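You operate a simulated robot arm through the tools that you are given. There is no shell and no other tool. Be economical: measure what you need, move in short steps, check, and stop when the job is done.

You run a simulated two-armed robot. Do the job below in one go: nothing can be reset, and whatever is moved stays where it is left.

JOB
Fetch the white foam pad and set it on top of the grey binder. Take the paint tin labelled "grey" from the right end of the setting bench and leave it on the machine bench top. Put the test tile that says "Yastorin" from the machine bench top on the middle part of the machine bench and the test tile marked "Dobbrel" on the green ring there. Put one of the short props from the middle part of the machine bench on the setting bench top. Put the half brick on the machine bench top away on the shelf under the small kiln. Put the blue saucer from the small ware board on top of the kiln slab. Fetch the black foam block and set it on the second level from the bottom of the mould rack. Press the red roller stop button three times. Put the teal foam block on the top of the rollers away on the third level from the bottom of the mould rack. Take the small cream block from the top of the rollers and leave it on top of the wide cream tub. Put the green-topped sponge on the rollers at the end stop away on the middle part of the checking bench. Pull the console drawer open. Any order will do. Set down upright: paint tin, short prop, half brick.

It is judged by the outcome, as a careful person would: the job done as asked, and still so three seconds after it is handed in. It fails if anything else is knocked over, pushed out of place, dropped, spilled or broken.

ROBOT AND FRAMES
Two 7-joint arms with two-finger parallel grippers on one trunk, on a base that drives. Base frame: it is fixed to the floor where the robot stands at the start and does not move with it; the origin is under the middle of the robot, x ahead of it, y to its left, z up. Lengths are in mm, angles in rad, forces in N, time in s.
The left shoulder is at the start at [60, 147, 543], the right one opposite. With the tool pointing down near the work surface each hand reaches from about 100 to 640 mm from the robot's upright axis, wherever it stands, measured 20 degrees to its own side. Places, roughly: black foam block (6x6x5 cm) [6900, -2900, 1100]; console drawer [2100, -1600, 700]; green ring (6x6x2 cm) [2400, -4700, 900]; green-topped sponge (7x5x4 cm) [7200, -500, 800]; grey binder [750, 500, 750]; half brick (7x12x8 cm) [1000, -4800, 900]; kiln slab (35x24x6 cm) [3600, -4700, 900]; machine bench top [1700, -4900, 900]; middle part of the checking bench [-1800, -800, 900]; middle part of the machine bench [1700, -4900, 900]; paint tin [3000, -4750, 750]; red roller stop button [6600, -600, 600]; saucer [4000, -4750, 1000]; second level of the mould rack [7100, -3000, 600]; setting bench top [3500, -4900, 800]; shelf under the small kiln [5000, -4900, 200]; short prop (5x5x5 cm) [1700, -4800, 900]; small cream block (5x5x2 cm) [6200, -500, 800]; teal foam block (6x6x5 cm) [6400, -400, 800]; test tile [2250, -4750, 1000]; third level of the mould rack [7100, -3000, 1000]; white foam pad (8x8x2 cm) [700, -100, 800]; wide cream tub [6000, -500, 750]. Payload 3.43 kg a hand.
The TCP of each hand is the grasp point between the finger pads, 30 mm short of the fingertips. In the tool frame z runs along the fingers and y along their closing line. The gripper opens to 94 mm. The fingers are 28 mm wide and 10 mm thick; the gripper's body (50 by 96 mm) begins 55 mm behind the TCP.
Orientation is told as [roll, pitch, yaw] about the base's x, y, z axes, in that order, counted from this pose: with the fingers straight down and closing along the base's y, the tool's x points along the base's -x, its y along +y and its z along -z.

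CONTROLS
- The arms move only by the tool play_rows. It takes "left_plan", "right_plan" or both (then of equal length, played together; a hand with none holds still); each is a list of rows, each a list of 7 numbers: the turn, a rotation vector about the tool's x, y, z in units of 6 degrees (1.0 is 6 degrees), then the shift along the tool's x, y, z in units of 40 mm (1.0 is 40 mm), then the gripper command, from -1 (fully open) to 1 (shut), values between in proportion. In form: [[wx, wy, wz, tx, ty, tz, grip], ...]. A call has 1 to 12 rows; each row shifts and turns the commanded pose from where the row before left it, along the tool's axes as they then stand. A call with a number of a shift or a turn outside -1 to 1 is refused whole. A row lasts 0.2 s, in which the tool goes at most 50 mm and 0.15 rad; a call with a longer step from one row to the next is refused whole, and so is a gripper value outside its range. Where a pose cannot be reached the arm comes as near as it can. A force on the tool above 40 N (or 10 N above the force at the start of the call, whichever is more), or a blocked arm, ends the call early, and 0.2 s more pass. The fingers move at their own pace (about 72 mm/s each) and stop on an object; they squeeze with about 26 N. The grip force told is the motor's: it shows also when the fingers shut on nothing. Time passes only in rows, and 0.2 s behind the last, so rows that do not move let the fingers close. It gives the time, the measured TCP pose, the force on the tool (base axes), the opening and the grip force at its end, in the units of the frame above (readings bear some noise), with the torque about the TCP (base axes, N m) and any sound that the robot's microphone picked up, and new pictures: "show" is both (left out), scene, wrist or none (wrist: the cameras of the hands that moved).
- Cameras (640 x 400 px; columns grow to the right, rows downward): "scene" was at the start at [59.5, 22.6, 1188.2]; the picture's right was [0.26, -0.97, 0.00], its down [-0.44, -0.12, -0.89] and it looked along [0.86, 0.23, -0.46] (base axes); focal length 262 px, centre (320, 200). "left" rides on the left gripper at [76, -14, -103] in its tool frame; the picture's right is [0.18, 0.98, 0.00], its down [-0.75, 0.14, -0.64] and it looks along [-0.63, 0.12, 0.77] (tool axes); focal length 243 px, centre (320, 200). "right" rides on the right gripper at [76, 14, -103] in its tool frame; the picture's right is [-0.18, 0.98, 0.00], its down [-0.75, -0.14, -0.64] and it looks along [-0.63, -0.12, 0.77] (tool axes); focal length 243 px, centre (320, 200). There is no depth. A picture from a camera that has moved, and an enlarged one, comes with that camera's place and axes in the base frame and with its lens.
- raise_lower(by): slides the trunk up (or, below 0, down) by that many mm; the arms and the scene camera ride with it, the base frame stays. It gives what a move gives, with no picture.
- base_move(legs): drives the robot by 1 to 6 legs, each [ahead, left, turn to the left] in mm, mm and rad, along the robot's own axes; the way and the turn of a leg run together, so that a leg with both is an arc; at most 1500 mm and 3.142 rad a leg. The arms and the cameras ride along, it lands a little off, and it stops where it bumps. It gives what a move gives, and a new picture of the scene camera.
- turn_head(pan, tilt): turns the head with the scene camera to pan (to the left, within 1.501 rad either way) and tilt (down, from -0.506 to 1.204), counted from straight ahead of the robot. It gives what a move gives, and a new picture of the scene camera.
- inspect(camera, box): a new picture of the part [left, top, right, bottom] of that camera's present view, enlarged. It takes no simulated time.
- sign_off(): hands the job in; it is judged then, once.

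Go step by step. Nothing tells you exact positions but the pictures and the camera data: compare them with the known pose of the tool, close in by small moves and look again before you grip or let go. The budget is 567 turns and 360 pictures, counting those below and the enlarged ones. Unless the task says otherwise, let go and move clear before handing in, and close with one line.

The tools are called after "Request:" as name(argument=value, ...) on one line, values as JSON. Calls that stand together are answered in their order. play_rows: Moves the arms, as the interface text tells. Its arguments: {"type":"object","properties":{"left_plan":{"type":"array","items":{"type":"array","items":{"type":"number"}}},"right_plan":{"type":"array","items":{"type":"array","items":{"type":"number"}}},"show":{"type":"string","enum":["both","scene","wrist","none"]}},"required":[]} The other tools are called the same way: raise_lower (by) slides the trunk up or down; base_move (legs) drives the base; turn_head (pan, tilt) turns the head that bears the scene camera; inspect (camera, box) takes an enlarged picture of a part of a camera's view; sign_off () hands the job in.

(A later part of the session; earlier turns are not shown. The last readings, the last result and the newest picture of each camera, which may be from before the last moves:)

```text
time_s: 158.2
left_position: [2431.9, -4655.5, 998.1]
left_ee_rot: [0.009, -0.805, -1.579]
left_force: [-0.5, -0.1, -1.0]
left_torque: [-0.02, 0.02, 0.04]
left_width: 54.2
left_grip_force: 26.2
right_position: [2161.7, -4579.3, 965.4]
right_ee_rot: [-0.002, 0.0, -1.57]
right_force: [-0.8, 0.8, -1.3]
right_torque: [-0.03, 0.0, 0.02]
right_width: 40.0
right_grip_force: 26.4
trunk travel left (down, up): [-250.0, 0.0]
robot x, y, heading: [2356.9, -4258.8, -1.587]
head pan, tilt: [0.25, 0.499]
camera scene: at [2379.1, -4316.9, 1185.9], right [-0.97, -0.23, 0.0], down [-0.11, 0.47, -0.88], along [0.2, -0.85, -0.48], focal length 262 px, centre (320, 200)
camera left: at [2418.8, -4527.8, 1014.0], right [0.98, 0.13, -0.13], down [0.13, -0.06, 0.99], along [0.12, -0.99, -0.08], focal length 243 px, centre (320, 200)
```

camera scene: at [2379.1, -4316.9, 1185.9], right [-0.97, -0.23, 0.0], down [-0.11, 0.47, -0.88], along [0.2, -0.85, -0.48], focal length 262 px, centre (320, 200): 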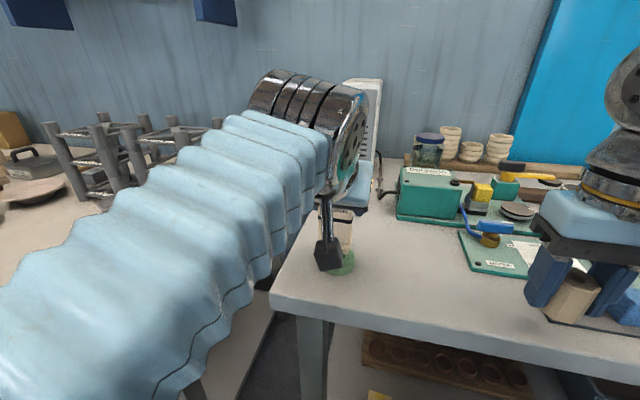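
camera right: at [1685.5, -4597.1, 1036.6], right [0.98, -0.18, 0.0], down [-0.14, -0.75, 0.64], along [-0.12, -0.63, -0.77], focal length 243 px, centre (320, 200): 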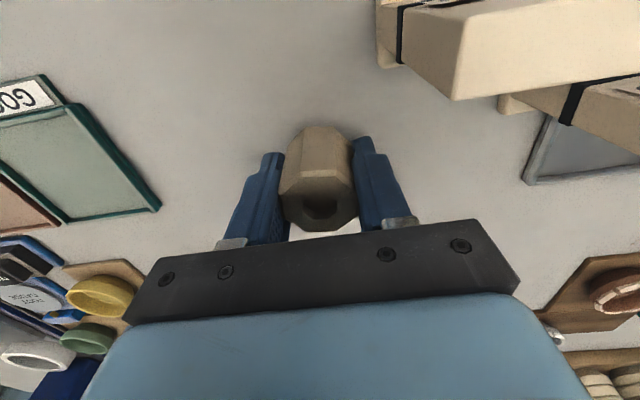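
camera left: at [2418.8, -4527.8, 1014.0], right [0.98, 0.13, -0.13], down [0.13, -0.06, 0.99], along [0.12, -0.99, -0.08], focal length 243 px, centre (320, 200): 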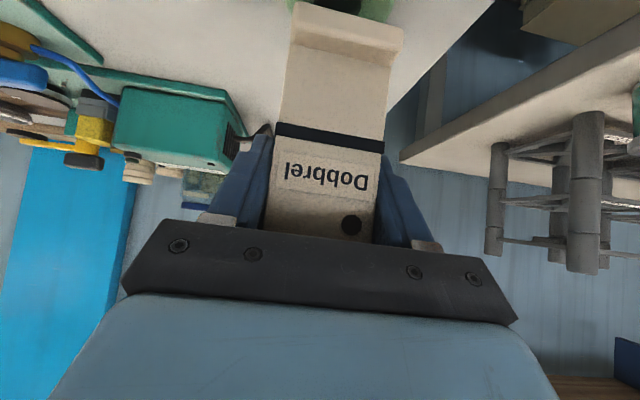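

Now lower it over the ring (centre ≈ [2430, -4650]).

Request:
play_rows(left_plan=[[0, 0, 0, 0.09, -0.04, -0.09, 1], [0, 0, 0, 0.2, 0, 0.19, 1], [0, 0, 0, 0.12, 0, 0.12, 1], [0, 0, 0, 0, 0, 0, 1]], show="scene")

Request:
inspect(camera="scene", box=[270, 180, 430, 300])

```text
time_s: 159.2
left_position: [2432.2, -4650.9, 980.6]
left_ee_rot: [0.009, -0.805, -1.58]
left_force: [-0.5, 0.6, -1.3]
left_torque: [-0.04, 0.02, 0.01]
left_width: 54.1
left_grip_force: 25.7
right_position: [2162.7, -4578.3, 968.4]
right_ee_rot: [-0.002, 0.003, -1.57]
right_force: [1.5, 0.3, -0.7]
right_torque: [-0.01, 0.01, -0.03]
right_width: 40.0
right_grip_force: 25.9
trunk travel left (down, up): [-250.0, 0.0]
robot x, y, heading: [2352.5, -4258.0, -1.589]
head pan, tilt: [0.25, 0.499]
camera scene: at [2379.1, -4317.0, 1185.9], right [-0.97, -0.23, 0.0], down [-0.11, 0.47, -0.88], along [0.2, -0.85, -0.48], focal length 262 px, centre (320, 200)
```

scene: 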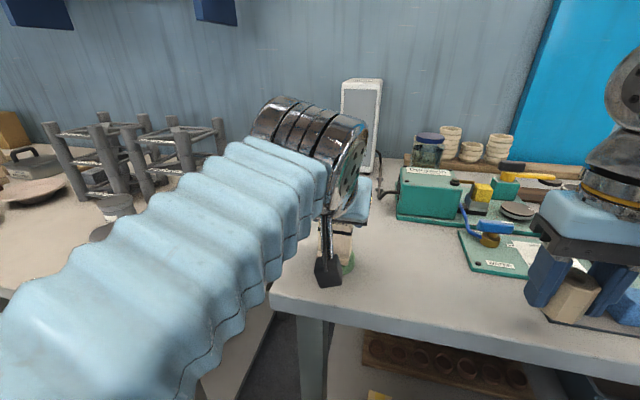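

```text
3.33 times, centred on (350, 240) of scene
camera zoom: at [2379.1, -4317.0, 1185.9], right [-0.97, -0.23, 0.0], down [-0.11, 0.47, -0.88], along [0.2, -0.85, -0.48], focal length 875 px, centre (220, 67)
```

zoom: 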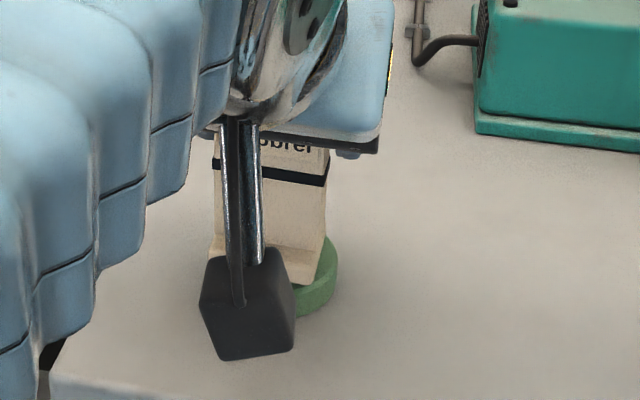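

Looks aligned; I'll nudge 4 mm back and lower to contact.

Request:
play_rows(left_plan=[[0, 0, 0, -0.07, 0, 0.07, 1], [0, 0, 0, 0.07, 0, 0.07, 1], [0, 0, 0, 0.05, 0, 0.05, 1], [0, 0, 0, 0, 0, 0, 1]], show="none")

Request:
inspect(camera="scene", box=[270, 180, 430, 300])

```text
time_s: 160.2
left_position: [2432.5, -4654.8, 973.6]
left_ee_rot: [0.01, -0.806, -1.58]
left_force: [0.3, 0.6, -2.4]
left_torque: [0.0, -0.01, 0.0]
left_width: 54.4
left_grip_force: 25.8
right_position: [2161.4, -4579.1, 966.0]
right_ee_rot: [-0.003, 0.002, -1.569]
right_force: [0.2, 0.6, -0.8]
right_torque: [0.0, 0.02, -0.02]
right_width: 40.0
right_grip_force: 25.8
trunk travel left (down, up): [-250.0, 0.0]
robot x, y, heading: [2356.0, -4260.4, -1.587]
head pan, tilt: [0.25, 0.499]
```

```text
3.33 times, centred on (350, 240) of scene
camera zoom: at [2379.1, -4317.0, 1185.9], right [-0.97, -0.23, 0.0], down [-0.11, 0.47, -0.88], along [0.2, -0.85, -0.48], focal length 875 px, centre (220, 67)
```

zoom: 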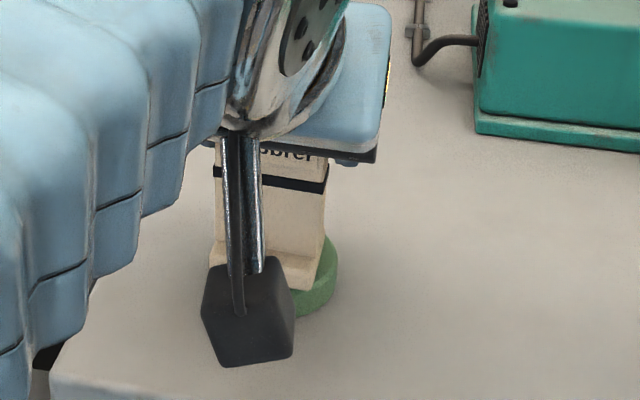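

The foot lies within the ring outline. Continue lowering to contact.

Request:
play_rows(left_plan=[[0, 0, 0, 0.04, 0, 0.04, 1], [0, 0, 0, 0.04, 0, 0.04, 1], [0, 0, 0, 0, 0, 0, 1]], show="none")

```text
time_s: 160.9
left_position: [2430.5, -4653.8, 970.5]
left_ee_rot: [0.008, -0.812, -1.579]
left_force: [1.8, -1.3, 20.3]
left_torque: [0.13, 0.06, -0.14]
left_width: 54.5
left_grip_force: 26.3
right_position: [2163.1, -4578.9, 965.6]
right_ee_rot: [-0.002, 0.001, -1.568]
right_force: [0.1, -0.2, -1.0]
right_torque: [0.0, -0.01, 0.0]
right_width: 40.1
right_grip_force: 25.8
trunk travel left (down, up): [-250.0, 0.0]
robot x, y, heading: [2356.8, -4257.7, -1.59]
head pan, tilt: [0.25, 0.499]
```

Contact. Release and withdraw along the finger axis.

Request:
play_rows(left_plan=[[0, 0, 0, -0.03, 0, -0.03, 1], [0, 0, 0, 0, 0, 0, -0.3], [0, 0, 0, 0, 0, 0, -0.6], [0, 0, 0, 0, 0, 0, -1], [0, 0, 0, 0, 0, -0.7, -1], [0, 0, 0, 0.2, 0, -0.8, -1], [0, 0, 0, 0.4, 0, -0.8, -1], [0, 0, 0, 0, 0, 0, -1]], show="both")

```text
time_s: 162.8
left_position: [2432.4, -4571.2, 1016.6]
left_ee_rot: [0.008, -0.807, -1.577]
left_force: [-1.0, -0.3, 0.6]
left_torque: [-0.02, 0.0, 0.0]
left_width: 94.2
left_grip_force: 0.0
right_position: [2161.8, -4578.6, 966.2]
right_ee_rot: [-0.003, 0.0, -1.568]
right_force: [-0.2, 1.0, -1.0]
right_torque: [0.0, -0.01, -0.04]
right_width: 39.9
right_grip_force: 25.6
trunk travel left (down, up): [-250.0, 0.0]
robot x, y, heading: [2355.4, -4256.1, -1.589]
head pan, tilt: [0.25, 0.499]
camera scene: at [2379.1, -4316.8, 1185.9], right [-0.97, -0.23, 0.0], down [-0.11, 0.47, -0.88], along [0.2, -0.85, -0.48], focal length 262 px, centre (320, 200)
camera left: at [2418.8, -4443.7, 1033.3], right [0.98, 0.13, -0.13], down [0.13, -0.06, 0.99], along [0.12, -0.99, -0.08], focal length 243 px, centre (320, 200)
```

scene: 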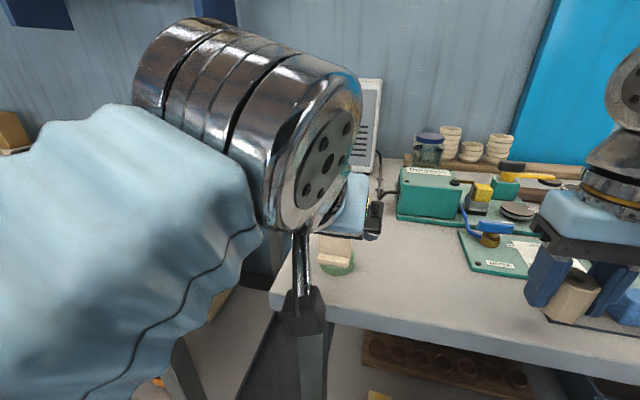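
left: 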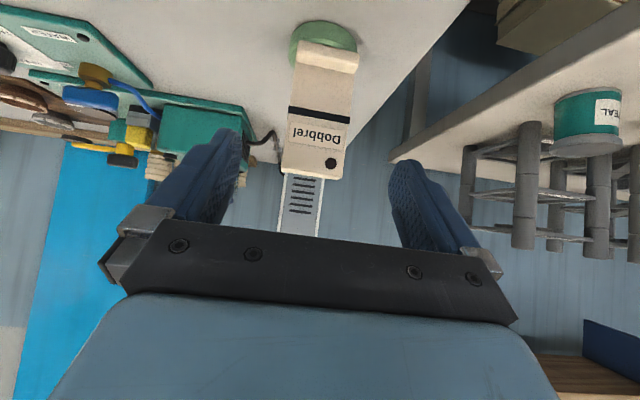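

Dobbrel sits on the ring. Restore the left hand, back off and go toward the setting bench's right end.

Request:
play_rows(left_plan=[[0, 0.94, 0, 0.4, 0, -0.2, -1], [0, 0.94, 0, 0.4, 0, -0.2, -1], [0, 0.94, 0, 0, 0, 0, -1], [0, 0.94, 0, 0, 0, 0, -1], [0, 0.94, 0, 0, 0, 0, -1], [0, 0.94, 0, 0, 0, 0, -1], [0, 0.94, 0, 0, 0, 0, -1], [0, 0.94, 0, 0, 0, 0, -1], [0, 0, 0, 0, 0, 0, -1]], show="none")

Request:
base_move(legs=[[-180, 0, 0], [0, 600, 0]])

Request:
turn_head(pan=0.0, tilt=0.5)

```text
time_s: 164.8
left_position: [2433.5, -4536.4, 1005.2]
left_ee_rot: [0.006, -0.019, -1.573]
left_force: [-0.8, 0.2, -0.4]
left_torque: [0.01, 0.0, 0.03]
left_width: 94.0
left_grip_force: 0.0
right_position: [2163.3, -4578.6, 965.0]
right_ee_rot: [-0.001, 0.002, -1.569]
right_force: [0.1, -0.8, -0.4]
right_torque: [0.04, 0.03, 0.0]
right_width: 39.9
right_grip_force: 25.9
trunk travel left (down, up): [-250.0, 0.0]
robot x, y, heading: [2357.7, -4255.7, -1.586]
head pan, tilt: [0.25, 0.499]
```

```text
time_s: 169.3
left_position: [3037.6, -4367.5, 1005.1]
left_ee_rot: [0.004, -0.019, -1.573]
left_force: [-0.3, 0.4, -0.5]
left_torque: [0.0, -0.03, -0.02]
left_width: 94.2
left_grip_force: 0.1
right_position: [2768.0, -4409.1, 965.5]
right_ee_rot: [-0.001, 0.001, -1.57]
right_force: [1.1, -0.3, -1.2]
right_torque: [-0.02, 0.01, 0.0]
right_width: 39.9
right_grip_force: 26.2
trunk travel left (down, up): [-250.0, 0.0]
robot x, y, heading: [2962.1, -4088.6, -1.585]
head pan, tilt: [0.25, 0.499]
camera scene: at [2985.3, -4147.3, 1185.9], right [-0.97, -0.23, 0.0], down [-0.11, 0.47, -0.88], along [0.2, -0.85, -0.48], focal length 262 px, centre (320, 200)
```

scene: 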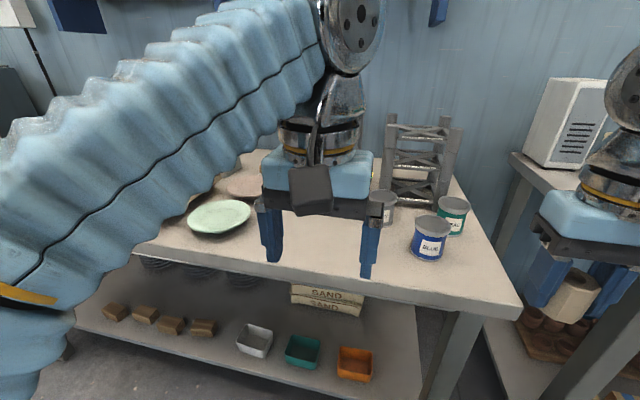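

```text
time_s: 170.0
left_position: [3039.0, -4366.9, 1007.4]
left_ee_rot: [0.005, -0.018, -1.572]
left_force: [1.0, 0.5, -0.7]
left_torque: [-0.03, 0.0, 0.03]
left_width: 93.8
left_grip_force: 0.0
right_position: [2767.0, -4409.0, 966.0]
right_ee_rot: [-0.003, 0.001, -1.571]
right_force: [-0.1, 0.2, -1.2]
right_torque: [0.01, -0.04, -0.02]
right_width: 40.1
right_grip_force: 25.9
trunk travel left (down, up): [-250.0, 0.0]
robot x, y, heading: [2963.9, -4087.1, -1.587]
head pan, tilt: [0.0, 0.499]
camera scene: at [2963.0, -4149.7, 1185.9], right [-1.0, 0.02, 0.0], down [0.01, 0.48, -0.88], along [-0.01, -0.88, -0.48], focal length 262 px, centre (320, 200)
```

scene: 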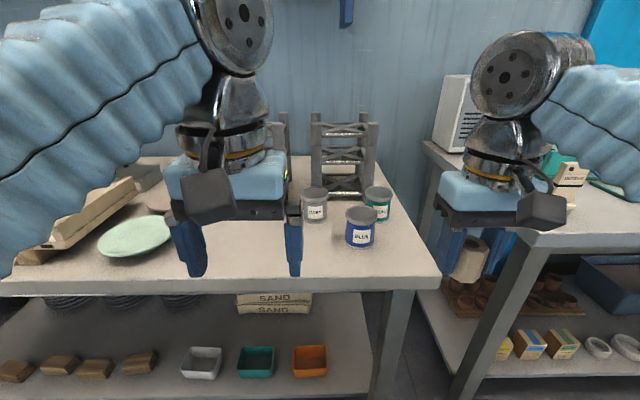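

The grey tin is left-rear of the three tins (blue in front, teal right). I'll drive ahead 100 mm for parallax.

Request:
base_move(legs=[[110, 0, 0]])

Request:
inspect(camera="scene", box=[200, 150, 460, 320])

```text
time_s: 171.2
left_position: [3035.7, -4476.3, 1006.3]
left_ee_rot: [0.005, -0.019, -1.575]
left_force: [0.6, 0.9, 0.2]
left_torque: [0.04, -0.02, 0.0]
left_width: 94.0
left_grip_force: 0.2
right_position: [2766.2, -4519.3, 965.7]
right_ee_rot: [-0.002, 0.0, -1.569]
right_force: [-0.2, 0.5, -0.9]
right_torque: [0.02, 0.01, -0.02]
right_width: 39.8
right_grip_force: 25.8
trunk travel left (down, up): [-250.0, 0.0]
robot x, y, heading: [2963.6, -4199.6, -1.585]
head pan, tilt: [0.0, 0.499]
camera scene: at [2961.0, -4259.5, 1185.9], right [-1.0, 0.02, 0.0], down [0.01, 0.48, -0.88], along [-0.02, -0.88, -0.48], focal length 262 px, centre (320, 200)
```

scene: 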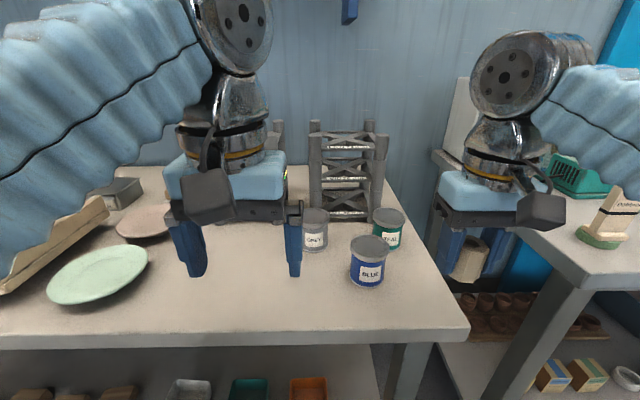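

```text
2.35 times, centred on (330, 235) of scene
camera zoom: at [2961.0, -4259.5, 1185.9], right [-1.0, 0.02, 0.0], down [0.01, 0.48, -0.88], along [-0.02, -0.88, -0.48], focal length 618 px, centre (296, 118)
```

zoom: 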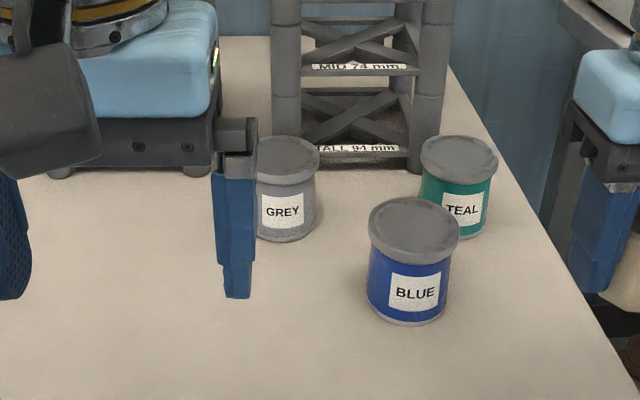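

Bench top is z≈850; the grey tin's centre is about [2960, -4692], top ≈ 915. Shift the base right so the left arm can reach it.

Request:
base_move(legs=[[0, -130, 0], [15, 0, 0]])

Request:
play_rows(left_plan=[[0, 0, 0, -0.8, 0.5, 0.2, -1], [0, 0, 0, -0.8, 0.5, 0.2, -1], [0, 0, 0, -0.8, 0.3, 0.2, -1], [0, 0, 0, 0, 0, 0, -1]], show="both")

```text
time_s: 172.9
left_position: [2906.2, -4490.4, 1006.4]
left_ee_rot: [0.006, -0.02, -1.574]
left_force: [0.2, 0.3, -0.4]
left_torque: [-0.01, 0.0, -0.01]
left_width: 94.0
left_grip_force: 0.0
right_position: [2637.2, -4531.1, 966.6]
right_ee_rot: [-0.001, 0.0, -1.572]
right_force: [0.3, -0.2, -1.9]
right_torque: [-0.03, 0.02, -0.04]
right_width: 40.1
right_grip_force: 25.9
trunk travel left (down, up): [-250.0, 0.0]
robot x, y, heading: [2830.9, -4209.3, -1.587]
head pan, tilt: [0.0, 0.499]
camera scene: at [2831.0, -4272.4, 1185.9], right [-1.0, 0.02, 0.0], down [0.01, 0.48, -0.88], along [-0.02, -0.88, -0.48], focal length 262 px, centre (320, 200)
```

scene: 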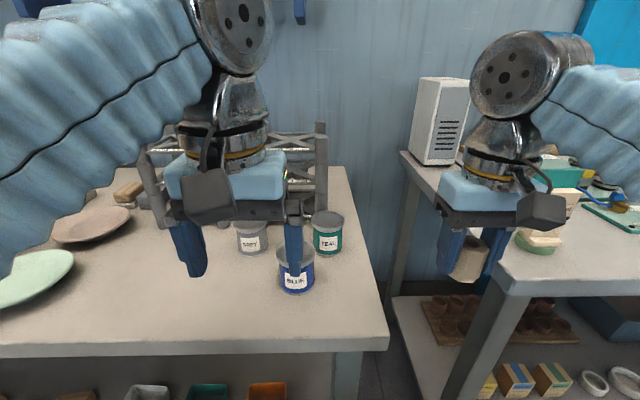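

```text
time_s: 173.9
left_position: [2958.3, -4588.5, 983.1]
left_ee_rot: [0.003, -0.02, -1.575]
left_force: [-0.2, 0.1, 0.3]
left_torque: [-0.01, -0.02, 0.04]
left_width: 93.9
left_grip_force: 0.0
right_position: [2636.8, -4531.4, 965.8]
right_ee_rot: [-0.002, 0.001, -1.57]
right_force: [-0.9, 0.0, -0.7]
right_torque: [0.0, -0.01, -0.01]
right_width: 40.0
right_grip_force: 26.1
trunk travel left (down, up): [-250.0, 0.0]
robot x, y, heading: [2831.6, -4208.6, -1.589]
head pan, tilt: [0.0, 0.499]
camera scene: at [2830.9, -4272.7, 1185.8], right [-1.0, 0.02, 0.0], down [0.01, 0.48, -0.88], along [-0.02, -0.88, -0.48], focal length 262 px, centre (320, 200)
camera left: at [2943.4, -4509.4, 1085.3], right [0.98, 0.18, 0.0], down [0.13, -0.74, 0.66], along [0.12, -0.65, -0.75], focal length 243 px, centre (320, 200)
```

scene: 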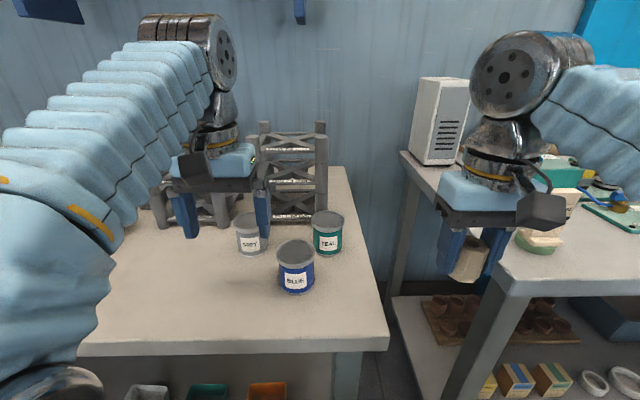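
left: 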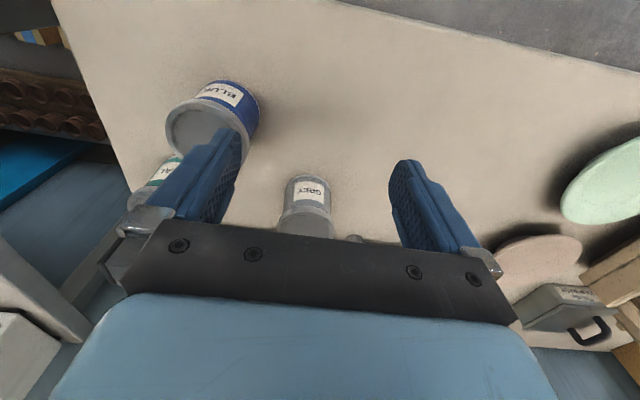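

Request:
play_rows(left_plan=[[0, 0, 0, -0.9, 0.05, 0.1, -1], [0, 0, 0, -0.9, 0, 0.2, -1], [0, 0, 0, -0.6, 0, 0.2, -1], [0, 0, 0, 0, 0, 0, -1]], show="both")

```text
time_s: 174.9
left_position: [2959.3, -4683.1, 967.4]
left_ee_rot: [0.005, -0.019, -1.575]
left_force: [-0.1, -0.3, -0.7]
left_torque: [0.03, 0.0, 0.0]
left_width: 93.9
left_grip_force: 0.0
right_position: [2635.8, -4531.3, 966.5]
right_ee_rot: [-0.003, 0.002, -1.571]
right_force: [0.3, 0.2, -1.6]
right_torque: [0.03, 0.0, -0.02]
right_width: 40.1
right_grip_force: 25.9
trunk travel left (down, up): [-250.0, 0.0]
robot x, y, heading: [2829.3, -4208.2, -1.591]
head pan, tilt: [0.0, 0.499]
camera scene: at [2830.9, -4272.7, 1185.8], right [-1.0, 0.02, 0.0], down [0.01, 0.48, -0.88], along [-0.02, -0.88, -0.48], focal length 262 px, centre (320, 200)
camera left: at [2945.5, -4605.4, 1067.9], right [0.98, 0.18, 0.0], down [0.13, -0.74, 0.66], along [0.12, -0.65, -0.75], focal length 243 px, centre (320, 200)
```

scene: 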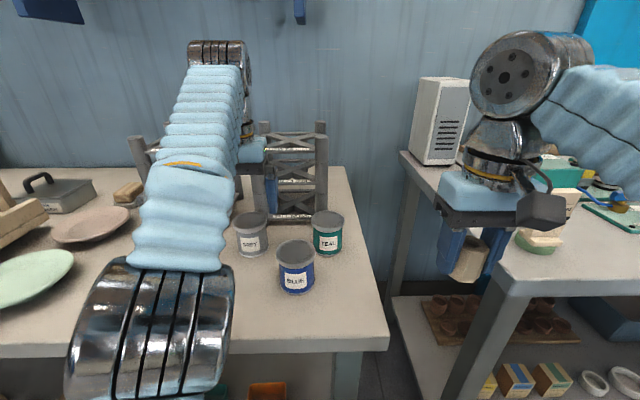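
left: 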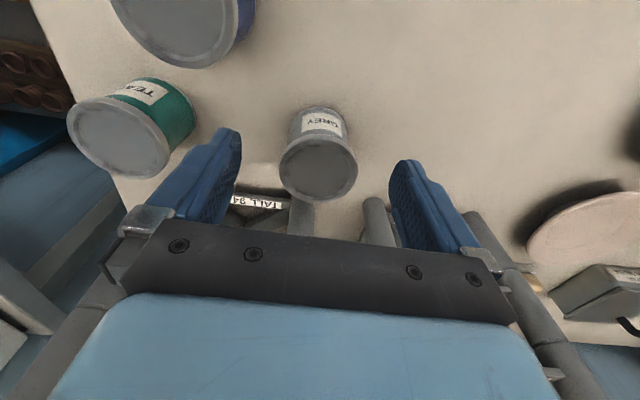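

Tin centre is about [2964, -4710]. Advance 23 mm, descend and check.

Request:
play_rows(left_plan=[[0, 0, 0, -0.57, 0.12, 0.2, -1], [0, 0, 0, 0, 0, 0.9, -1], [0, 0, 0, 0, 0, 0.6, -1], [0, 0, 0, 0, 0, 0, -1]], show="both")

```text
time_s: 175.9
left_position: [2963.9, -4708.6, 899.3]
left_ee_rot: [0.007, -0.019, -1.575]
left_force: [0.1, 0.3, 0.2]
left_torque: [0.0, 0.0, 0.01]
left_width: 94.1
left_grip_force: 0.1
right_position: [2637.3, -4531.0, 966.2]
right_ee_rot: [-0.002, 0.002, -1.571]
right_force: [-0.9, 0.1, -1.4]
right_torque: [0.0, 0.01, -0.02]
right_width: 40.1
right_grip_force: 26.6
trunk travel left (down, up): [-250.0, 0.0]
robot x, y, heading: [2828.9, -4210.8, -1.591]
head pan, tilt: [0.0, 0.499]
camera scene: at [2830.9, -4272.6, 1185.9], right [-1.0, 0.02, 0.0], down [0.01, 0.48, -0.88], along [-0.02, -0.88, -0.48], focal length 262 px, centre (320, 200)
camera left: at [2950.9, -4629.1, 1000.4], right [0.98, 0.18, 0.0], down [0.13, -0.74, 0.66], along [0.12, -0.65, -0.75], focal length 243 px, centre (320, 200)
```

scene: 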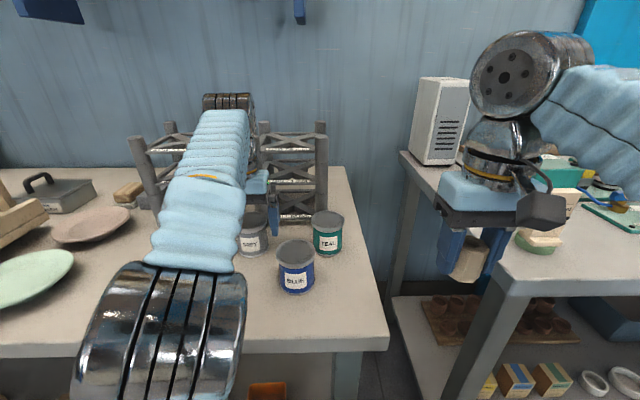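
left: 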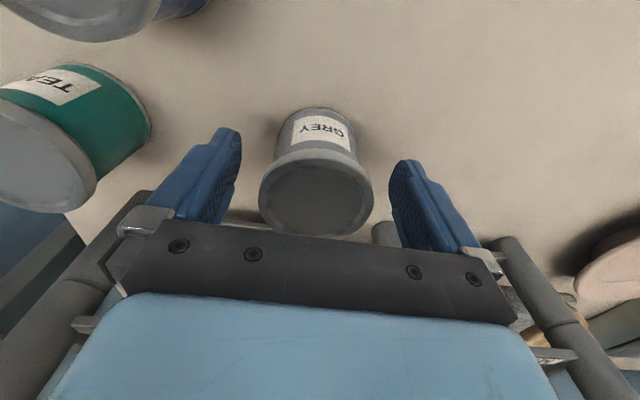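

Centred with no contact. Lower 8 mm, grip, lift.

Request:
play_rows(left_plan=[[0, 0, 0, 0, 0, 0.2, -1], [0, 0, 0, 0, 0, 0, 1], [0, 0, 0, 0, 0, 0, 1], [0, 0, 0, 0, 0, 0, 1], [0, 0, 0, 0, 0, -0.8, 1], [0, 0, 0, 0, 0, -0.8, 1], [0, 0, 0, 0.3, 0, -0.5, 1], [0, 0, 0, 0, 0, 0, 1]], show="wrist")

```text
time_s: 177.7
left_position: [2965.1, -4693.5, 973.9]
left_ee_rot: [0.005, -0.024, -1.573]
left_force: [0.9, -0.4, -2.5]
left_torque: [0.06, 0.0, -0.01]
left_width: 66.4
left_grip_force: 25.9
right_position: [2635.4, -4531.3, 966.5]
right_ee_rot: [-0.002, 0.002, -1.571]
right_force: [1.2, 0.2, -1.3]
right_torque: [0.01, 0.02, -0.04]
right_width: 40.1
right_grip_force: 25.8
trunk travel left (down, up): [-250.0, 0.0]
robot x, y, heading: [2830.9, -4206.4, -1.588]
head pan, tilt: [0.0, 0.499]
camera left: at [2952.1, -4613.3, 1074.5], right [0.98, 0.18, 0.0], down [0.14, -0.74, 0.66], along [0.12, -0.65, -0.75], focal length 243 px, centre (320, 200)
```

left: 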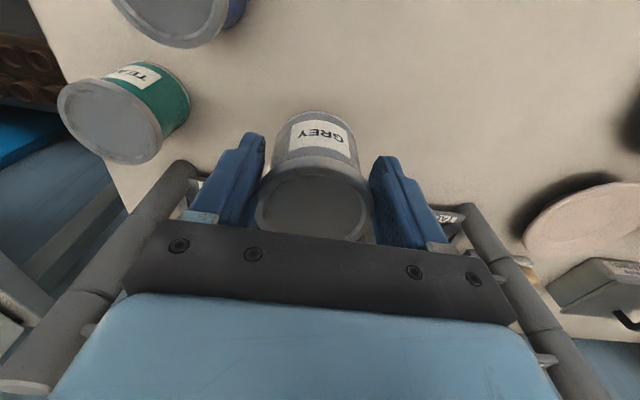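

Tin lifted clear. Retract it, then drive left so the right hand can set the prop on the setting bench.

Request:
play_rows(left_plan=[[0, 0, 0, 0.9, 0, 0, 1], [0, 0, 0, 0.9, 0, 0, 1], [0, 0, 0, 0.9, 0, 0, 1], [0, 0, 0, 0.9, 0, 0, 1], [0, 0, 0, 0.9, 0, 0, 1], [0, 0, 0, 0.9, 0, 0, 1], [0, 0, 0, 0, 0, 0, 1]], show="none")

Request:
base_move(legs=[[0, 330, 0]])

```text
time_s: 179.3
left_position: [2965.3, -4476.7, 969.2]
left_ee_rot: [0.005, -0.019, -1.576]
left_force: [-0.2, 0.4, -1.6]
left_torque: [0.04, 0.01, -0.02]
left_width: 66.0
left_grip_force: 25.9
right_position: [2635.9, -4532.0, 965.0]
right_ee_rot: [-0.002, 0.002, -1.57]
right_force: [0.0, 0.4, -0.9]
right_torque: [0.0, 0.01, 0.0]
right_width: 39.7
right_grip_force: 26.2
trunk travel left (down, up): [-250.0, 0.0]
robot x, y, heading: [2828.7, -4212.9, -1.59]
head pan, tilt: [0.0, 0.499]
```

```text
time_s: 181.5
left_position: [3297.9, -4482.6, 968.2]
left_ee_rot: [0.006, -0.02, -1.571]
left_force: [-0.3, -0.2, -1.6]
left_torque: [0.03, -0.03, 0.0]
left_width: 66.2
left_grip_force: 26.5
right_position: [2967.5, -4539.0, 966.0]
right_ee_rot: [-0.002, 0.001, -1.568]
right_force: [-0.3, -0.6, 0.3]
right_torque: [-0.02, -0.03, 0.01]
right_width: 40.0
right_grip_force: 26.1
trunk travel left (down, up): [-250.0, 0.0]
robot x, y, heading: [3161.2, -4213.8, -1.587]
head pan, tilt: [0.0, 0.499]
camera scene: at [3161.5, -4277.8, 1185.9], right [-1.0, 0.01, 0.0], down [0.01, 0.48, -0.88], along [-0.01, -0.88, -0.48], focal length 262 px, centre (320, 200)
```

scene: 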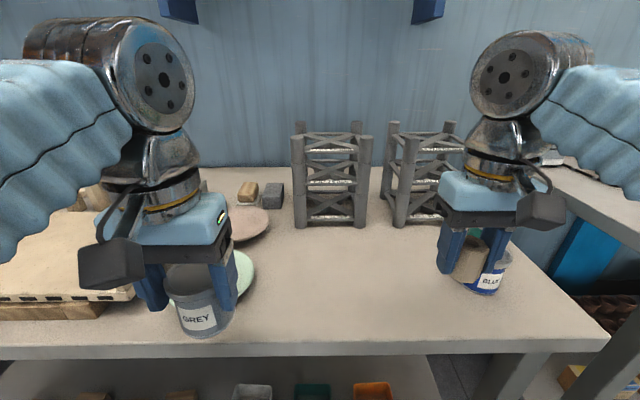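

Plenty of free space in front. Move the prop to about [3035, -4580] and lower.

Request:
play_rows(right_plan=[[0, 0, 0, -0.5, 0.85, 0, 1], [0, 0, 0, -0.5, 0.85, 0, 1], [0, 0, 0, 0, 0, 0.8, 1], [0, 0, 0, 0, 0, 0.8, 1], [0, 0, 0, 0, 0, 0.2, 1], [0, 0, 0, 0, 0, 0, 1]], show="both")

```text
time_s: 182.9
left_position: [3297.3, -4481.7, 968.1]
left_ee_rot: [0.006, -0.02, -1.572]
left_force: [-0.6, -0.4, -2.8]
left_torque: [0.04, 0.03, 0.01]
left_width: 66.5
left_grip_force: 26.1
right_position: [3034.8, -4577.2, 894.8]
right_ee_rot: [-0.002, -0.002, -1.568]
right_force: [0.2, -0.6, -1.5]
right_torque: [0.02, 0.03, 0.03]
right_width: 40.2
right_grip_force: 25.8
trunk travel left (down, up): [-250.0, 0.0]
robot x, y, heading: [3160.4, -4216.1, -1.582]
head pan, tilt: [0.0, 0.499]
camera scene: at [3161.6, -4277.8, 1185.9], right [-1.0, 0.01, 0.0], down [0.01, 0.48, -0.88], along [-0.01, -0.88, -0.48], focal length 262 px, centre (320, 200)
camera right: at [3051.1, -4501.5, 996.5], right [0.98, -0.18, 0.0], down [-0.14, -0.75, 0.64], along [-0.12, -0.63, -0.77], focal length 243 px, centre (320, 200)
```

scene: 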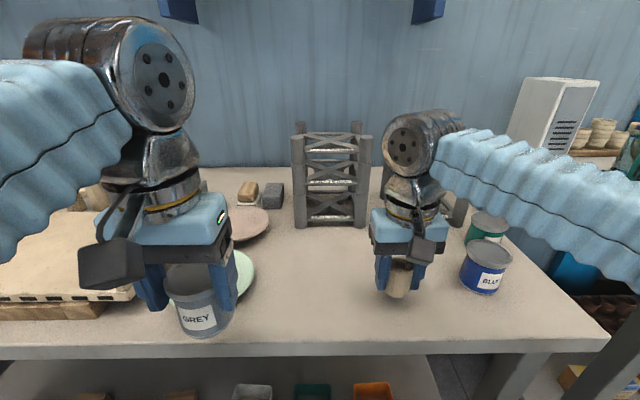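
right: 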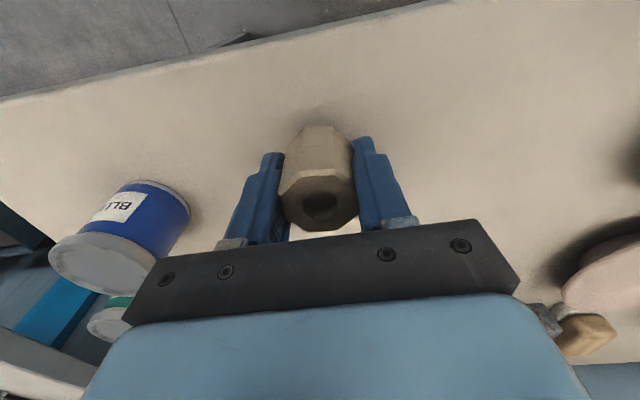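

Request:
play_rows(right_plan=[[0, 0, 0, 0, 0, 0.06, 1], [0, 0, 0, 0, 0, 0.06, 1], [0, 0, 0, 0, 0, 0.06, 1], [0, 0, 0, 0, 0, 0, 1]], show="none")

```text
time_s: 183.9
left_position: [3297.7, -4483.1, 967.9]
left_ee_rot: [0.006, -0.02, -1.571]
left_force: [0.3, 0.3, -2.2]
left_torque: [0.04, -0.02, -0.01]
left_width: 66.3
left_grip_force: 26.0
right_position: [3035.4, -4578.0, 885.9]
right_ee_rot: [-0.001, 0.002, -1.568]
right_force: [-0.8, -0.1, -0.8]
right_torque: [0.0, -0.01, 0.01]
right_width: 40.1
right_grip_force: 25.9
trunk travel left (down, up): [-250.0, 0.0]
robot x, y, heading: [3164.5, -4216.4, -1.583]
head pan, tilt: [0.0, 0.499]
```

Request:
play_rows(right_plan=[[0, 0, 0, 0, 0, 0.06, 1], [0, 0, 0, 0, 0, 0.06, 1], [0, 0, 0, 0, 0, 0.06, 1], [0, 0, 0, 0, 0, 0.06, 1], [0, 0, 0, 0, 0, 0, 1]], show="wrist")

```text
time_s: 185.1
left_position: [3296.4, -4481.9, 969.0]
left_ee_rot: [0.005, -0.019, -1.57]
left_force: [0.1, -0.7, -2.5]
left_torque: [0.03, 0.01, 0.02]
left_width: 66.0
left_grip_force: 25.6
right_position: [3035.9, -4576.8, 877.2]
right_ee_rot: [-0.003, 0.003, -1.568]
right_force: [-0.3, 0.2, -0.8]
right_torque: [-0.01, 0.03, 0.04]
right_width: 39.8
right_grip_force: 26.0
trunk travel left (down, up): [-250.0, 0.0]
robot x, y, heading: [3160.9, -4214.3, -1.586]
head pan, tilt: [0.0, 0.499]
camera right: at [3051.0, -4501.5, 979.3], right [0.98, -0.18, 0.0], down [-0.14, -0.75, 0.64], along [-0.12, -0.63, -0.77], focal length 243 px, centre (320, 200)
```

right: 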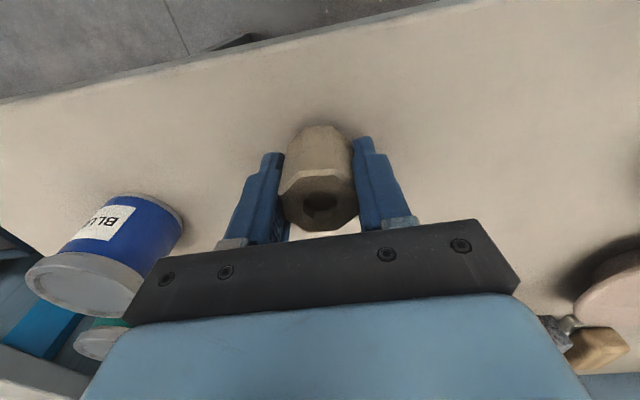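

Request:
play_rows(right_plan=[[0, 0, 0, 0, 0, 0.06, 1], [0, 0, 0, 0, 0, 0.06, 1], [0, 0, 0, 0, 0, 0.06, 1], [0, 0, 0, 0, 0, 0.06, 1], [0, 0, 0, 0, 0, 0.06, 1], [0, 0, 0, 0, 0, 0, 1]], show="none")

```text
time_s: 186.5
left_position: [3297.5, -4481.9, 968.3]
left_ee_rot: [0.005, -0.02, -1.57]
left_force: [0.6, -0.1, -2.0]
left_torque: [0.04, 0.02, 0.02]
left_width: 65.9
left_grip_force: 26.3
right_position: [3036.6, -4577.2, 864.5]
right_ee_rot: [-0.002, 0.001, -1.567]
right_force: [0.2, -0.8, -0.6]
right_torque: [0.01, -0.01, -0.01]
right_width: 40.0
right_grip_force: 26.0
trunk travel left (down, up): [-250.0, 0.0]
robot x, y, heading: [3162.9, -4213.3, -1.588]
head pan, tilt: [0.0, 0.499]
```

Request:
play_rows(right_plan=[[0, 0, 0, 0, 0, 0.07, 1], [0, 0, 0, 0, 0, 0.07, 1], [0, 0, 0, 0, 0, 0.07, 1], [0, 0, 0, 0, 0, 0.07, 1], [0, 0, 0, 0, 0, 0.07, 1], [0, 0, 0, 0, 0, 0.07, 1], [0, 0, 0, 0, 0, 0.07, 1], [0, 0, 0, 0, 0, 0, 1]], show="wrist")

```text
time_s: 188.1
left_position: [3297.7, -4481.0, 968.9]
left_ee_rot: [0.005, -0.02, -1.57]
left_force: [0.0, 1.0, -2.3]
left_torque: [0.05, -0.01, -0.03]
left_width: 65.7
left_grip_force: 25.6
right_position: [3035.9, -4576.2, 850.2]
right_ee_rot: [0.001, -0.009, -1.568]
right_force: [-1.9, 4.4, 17.4]
right_torque: [0.43, 0.25, -0.02]
right_width: 40.1
right_grip_force: 26.0
trunk travel left (down, up): [-250.0, 0.0]
robot x, y, heading: [3161.7, -4214.6, -1.583]
head pan, tilt: [0.0, 0.499]
stopped in row 7 (right hand): the force on the tool passed its limit at 46 N (the readings are from after the stop); the commanded pose is now the measured one
camera right: at [3050.7, -4499.8, 951.9], right [0.98, -0.18, 0.0], down [-0.14, -0.75, 0.65], along [-0.11, -0.64, -0.76], focal length 243 px, centre (320, 200)
```

right: 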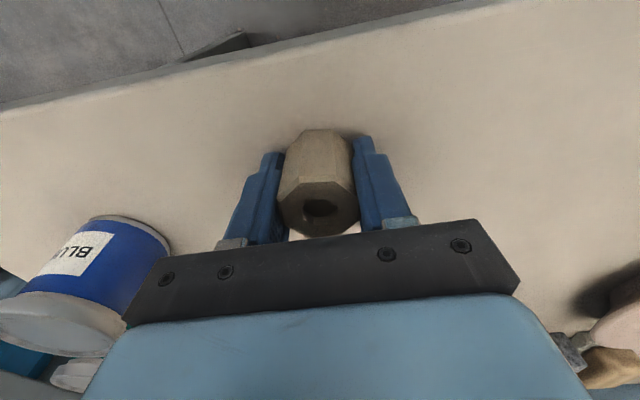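

The prop is down (setting bench top ≈ 812). Ease, release and lift clear.

Request:
play_rows(right_plan=[[0, 0, 0, 0, 0, -0.04, 1], [0, 0, 0, 0, 0, 0, 0], [0, 0, 0, 0, 0, 0, -0.6], [0, 0, 0, 0, 0, -0.4, -0.6], [0, 0, 0, 0, 0, -1, -0.6], [0, 0, 0, 0, 0, -1, -1], [0, 0, 0, 0.8, 0, -0.5, -1], [0, 0, 0, 0.9, 0, 0, -1], [0, 0, 0, 0, 0, 0, -1]], show="scene")

```text
time_s: 190.1
left_position: [3297.3, -4482.7, 967.8]
left_ee_rot: [0.006, -0.019, -1.571]
left_force: [0.0, 0.1, -2.5]
left_torque: [0.05, 0.02, 0.02]
left_width: 66.0
left_grip_force: 25.9
right_position: [3034.8, -4507.3, 966.3]
right_ee_rot: [0.0, -0.006, -1.567]
right_force: [0.2, 1.0, 0.4]
right_torque: [0.01, 0.02, 0.0]
right_width: 93.9
right_grip_force: 0.1
trunk travel left (down, up): [-250.0, 0.0]
robot x, y, heading: [3161.4, -4215.5, -1.586]
head pan, tilt: [0.0, 0.499]
camera scene: at [3161.6, -4277.5, 1185.9], right [-1.0, 0.01, 0.0], down [0.01, 0.48, -0.88], along [-0.01, -0.88, -0.48], focal length 262 px, centre (320, 200)
```

scene: 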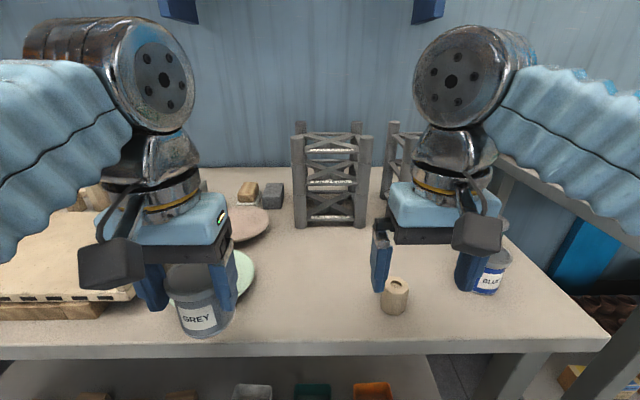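

Prop stands upright. Now carry the grey tin to the machine bench's free spot near x≈2290.

Request:
base_move(legs=[[-40, 0, 0], [0, -1005, 0], [20, 0, 0]])

```text
time_s: 196.1
left_position: [2297.0, -4447.1, 968.8]
left_ee_rot: [0.003, -0.02, -1.578]
left_force: [0.1, 0.2, -2.2]
left_torque: [0.03, -0.01, 0.03]
left_width: 65.9
left_grip_force: 25.5
right_position: [2034.5, -4471.2, 965.9]
right_ee_rot: [0.0, -0.005, -1.574]
right_force: [-0.3, -0.9, 0.3]
right_torque: [0.02, -0.01, -0.05]
right_width: 93.8
right_grip_force: 0.0
trunk travel left (down, up): [-250.0, 0.0]
robot x, y, heading: [2166.8, -4178.0, -1.59]
head pan, tilt: [0.0, 0.499]
camera scene: at [2162.5, -4240.4, 1185.9], right [-1.0, 0.02, 0.0], down [0.01, 0.48, -0.88], along [-0.02, -0.88, -0.48], focal length 262 px, centre (320, 200)
```

scene: 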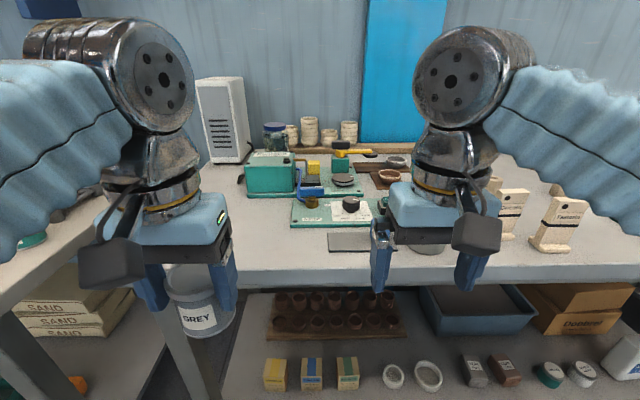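

Spot [2300, -4640] is free. Extend the tin forward and lower.

Request:
play_rows(left_plan=[[0, 0, 0, -0.97, 0, -0.1, 1], [0, 0, 0, -0.97, 0, -0.1, 1], [0, 0, 0, -0.97, 0, 0, 1], [0, 0, 0, -0.97, 0, 0, 1], [0, 0, 0, -0.9, 0, 0, 1], [0, 0, 0, 0, 0, 0, 1]], show="both")

```text
time_s: 197.5
left_position: [2295.0, -4637.1, 981.2]
left_ee_rot: [0.005, -0.022, -1.578]
left_force: [-0.1, -1.3, -1.6]
left_torque: [0.06, 0.01, -0.01]
left_width: 65.8
left_grip_force: 25.9
right_position: [2033.1, -4471.2, 964.4]
right_ee_rot: [0.001, -0.007, -1.573]
right_force: [0.4, 0.1, 0.5]
right_torque: [-0.03, 0.02, 0.02]
right_width: 94.1
right_grip_force: 0.0
trunk travel left (down, up): [-250.0, 0.0]
robot x, y, heading: [2162.7, -4179.1, -1.587]
head pan, tilt: [0.0, 0.499]
camera scene: at [2162.6, -4241.0, 1185.8], right [-1.0, 0.02, 0.0], down [0.01, 0.48, -0.88], along [-0.02, -0.88, -0.48], focal length 262 px, centre (320, 200)
camera left: at [2281.5, -4558.3, 1082.5], right [0.98, 0.18, 0.0], down [0.13, -0.74, 0.66], along [0.12, -0.65, -0.75], focal length 243 px, centre (320, 200)
```

scene: 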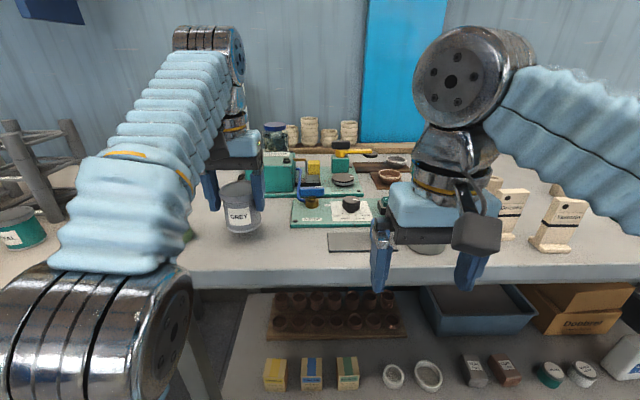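
left: 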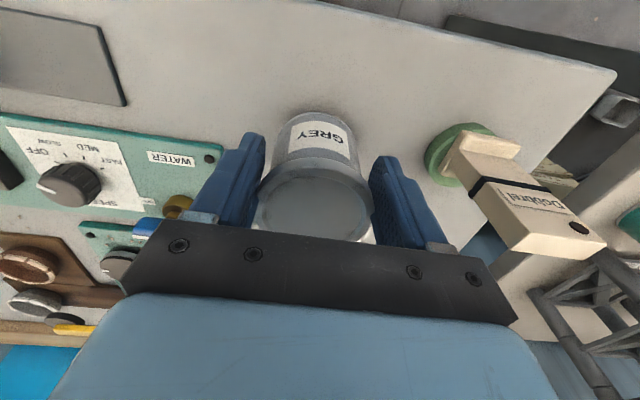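

Clear spot. Lower gradually to contact.

Request:
play_rows(left_plan=[[0, 0, 0, 0, 0, 0.4, 1], [0, 0, 0, 0, 0, 0.12, 1], [0, 0, 0, 0, 0, 0.06, 1], [0, 0, 0, 0, 0, 0.06, 1], [0, 0, 0, 0, 0, 0.06, 1], [0, 0, 0, 0, 0, 0.06, 1], [0, 0, 0, 0, 0, 0.06, 1], [0, 0, 0, 0, 0, 0.06, 1], [0, 0, 0, 0, 0, 0, 1]], show="wrist")

```text
time_s: 199.5
left_position: [2295.0, -4635.7, 947.0]
left_ee_rot: [0.006, -0.021, -1.578]
left_force: [3.2, 7.4, 20.4]
left_torque: [-0.28, 0.05, 0.01]
left_width: 65.1
left_grip_force: 26.5
right_position: [2034.3, -4468.9, 966.6]
right_ee_rot: [0.0, -0.008, -1.575]
right_force: [1.1, -0.1, -0.1]
right_torque: [0.01, 0.0, -0.02]
right_width: 94.1
right_grip_force: 0.1
trunk travel left (down, up): [-250.0, 0.0]
robot x, y, heading: [2160.2, -4176.7, -1.59]
head pan, tilt: [0.0, 0.499]
camera left: at [2282.0, -4557.1, 1047.6], right [0.98, 0.18, 0.0], down [0.13, -0.74, 0.66], along [0.12, -0.65, -0.75], focal length 243 px, centre (320, 200)
```

left: 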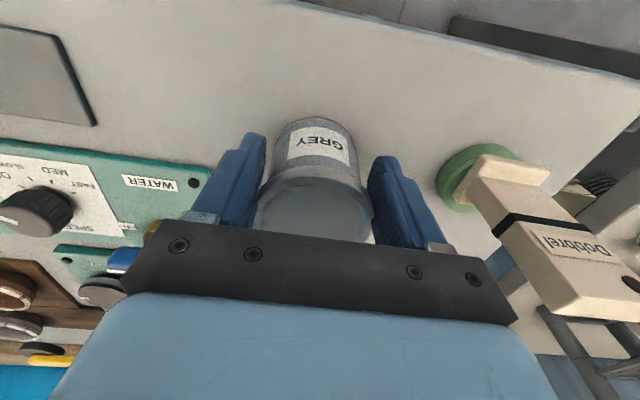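

Contact. Ease up, release, lift and retract.

Request:
play_rows(left_plan=[[0, 0, 0, 0, 0, -0.07, 1], [0, 0, 0, 0, 0, 0, 0], [0, 0, 0, 0, 0, 0, -1], [0, 0, 0, 0, 0, -0.4, -1], [0, 0, 0, 0, 0, -0.8, -1], [0, 0, 0, 0.8, 0, 0, -1], [0, 0, 0, 0.9, 0, 0, -1], [0, 0, 0, 0.9, 0, 0, -1], [0, 0, 0, 0.9, 0, 0, -1], [0, 0, 0, 0, 0, 0, -1]], show="scene")

```text
time_s: 201.7
left_position: [2297.5, -4497.3, 970.1]
left_ee_rot: [0.007, -0.019, -1.578]
left_force: [0.4, 0.8, 0.4]
left_torque: [-0.05, 0.03, 0.03]
left_width: 94.2
left_grip_force: 0.0
left hand out of reach, approached as far as the arm can: row 5
right_position: [2033.8, -4471.2, 965.4]
right_ee_rot: [0.001, -0.005, -1.575]
right_force: [0.1, 0.2, -0.3]
right_torque: [-0.01, 0.0, -0.04]
right_width: 93.9
right_grip_force: 0.0
trunk travel left (down, up): [-250.0, 0.0]
robot x, y, heading: [2160.0, -4180.6, -1.589]
head pan, tilt: [0.0, 0.499]
camera scene: at [2162.5, -4240.4, 1185.9], right [-1.0, 0.02, 0.0], down [0.01, 0.48, -0.88], along [-0.02, -0.88, -0.48], focal length 262 px, centre (320, 200)
```

scene: 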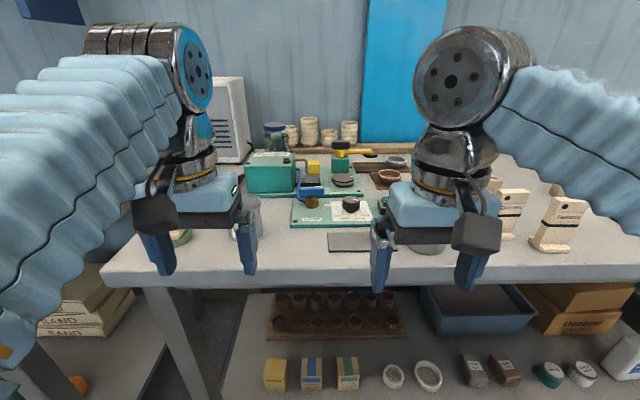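

Request:
inspect(camera="left", box=[160, 50, 640, 300])

Request:
base_move(legs=[[0, -950, 0]])

```text
1.33 times, centred on (400, 175) of left
camera zoom: at [2283.7, -4417.6, 1072.7], right [0.98, 0.18, 0.0], down [0.13, -0.74, 0.66], along [0.12, -0.65, -0.75], focal length 324 px, centre (213, 233)
```

zoom: 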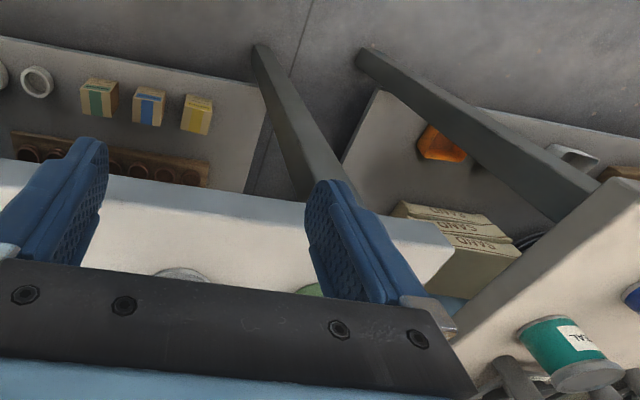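

```text
time_s: 206.7
left_position: [1347.1, -4479.2, 971.2]
left_ee_rot: [0.005, -0.02, -1.57]
left_force: [-0.1, 0.3, -0.5]
left_torque: [-0.02, 0.05, -0.02]
left_width: 93.8
left_grip_force: 0.1
right_position: [1084.3, -4456.6, 965.4]
right_ee_rot: [-0.001, -0.005, -1.569]
right_force: [0.3, -0.3, 0.1]
right_torque: [-0.02, -0.01, -0.02]
right_width: 94.2
right_grip_force: 0.0
trunk travel left (down, up): [-250.0, 0.0]
robot x, y, heading: [1210.1, -4163.8, -1.585]
head pan, tilt: [0.0, 0.499]
camera scene: at [1210.3, -4224.2, 1185.9], right [-1.0, 0.01, 0.0], down [0.01, 0.48, -0.88], along [-0.01, -0.88, -0.48], focal length 262 px, centre (320, 200)
```

scene: 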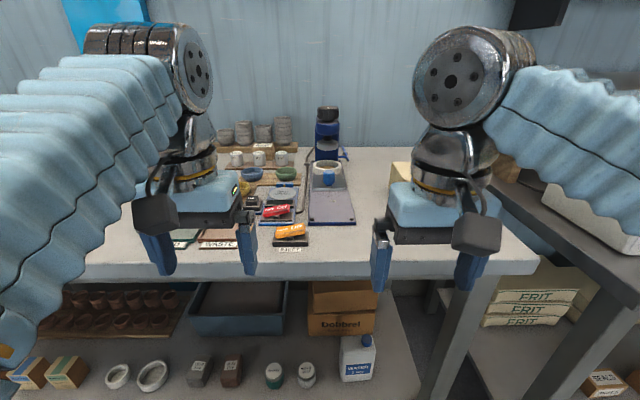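

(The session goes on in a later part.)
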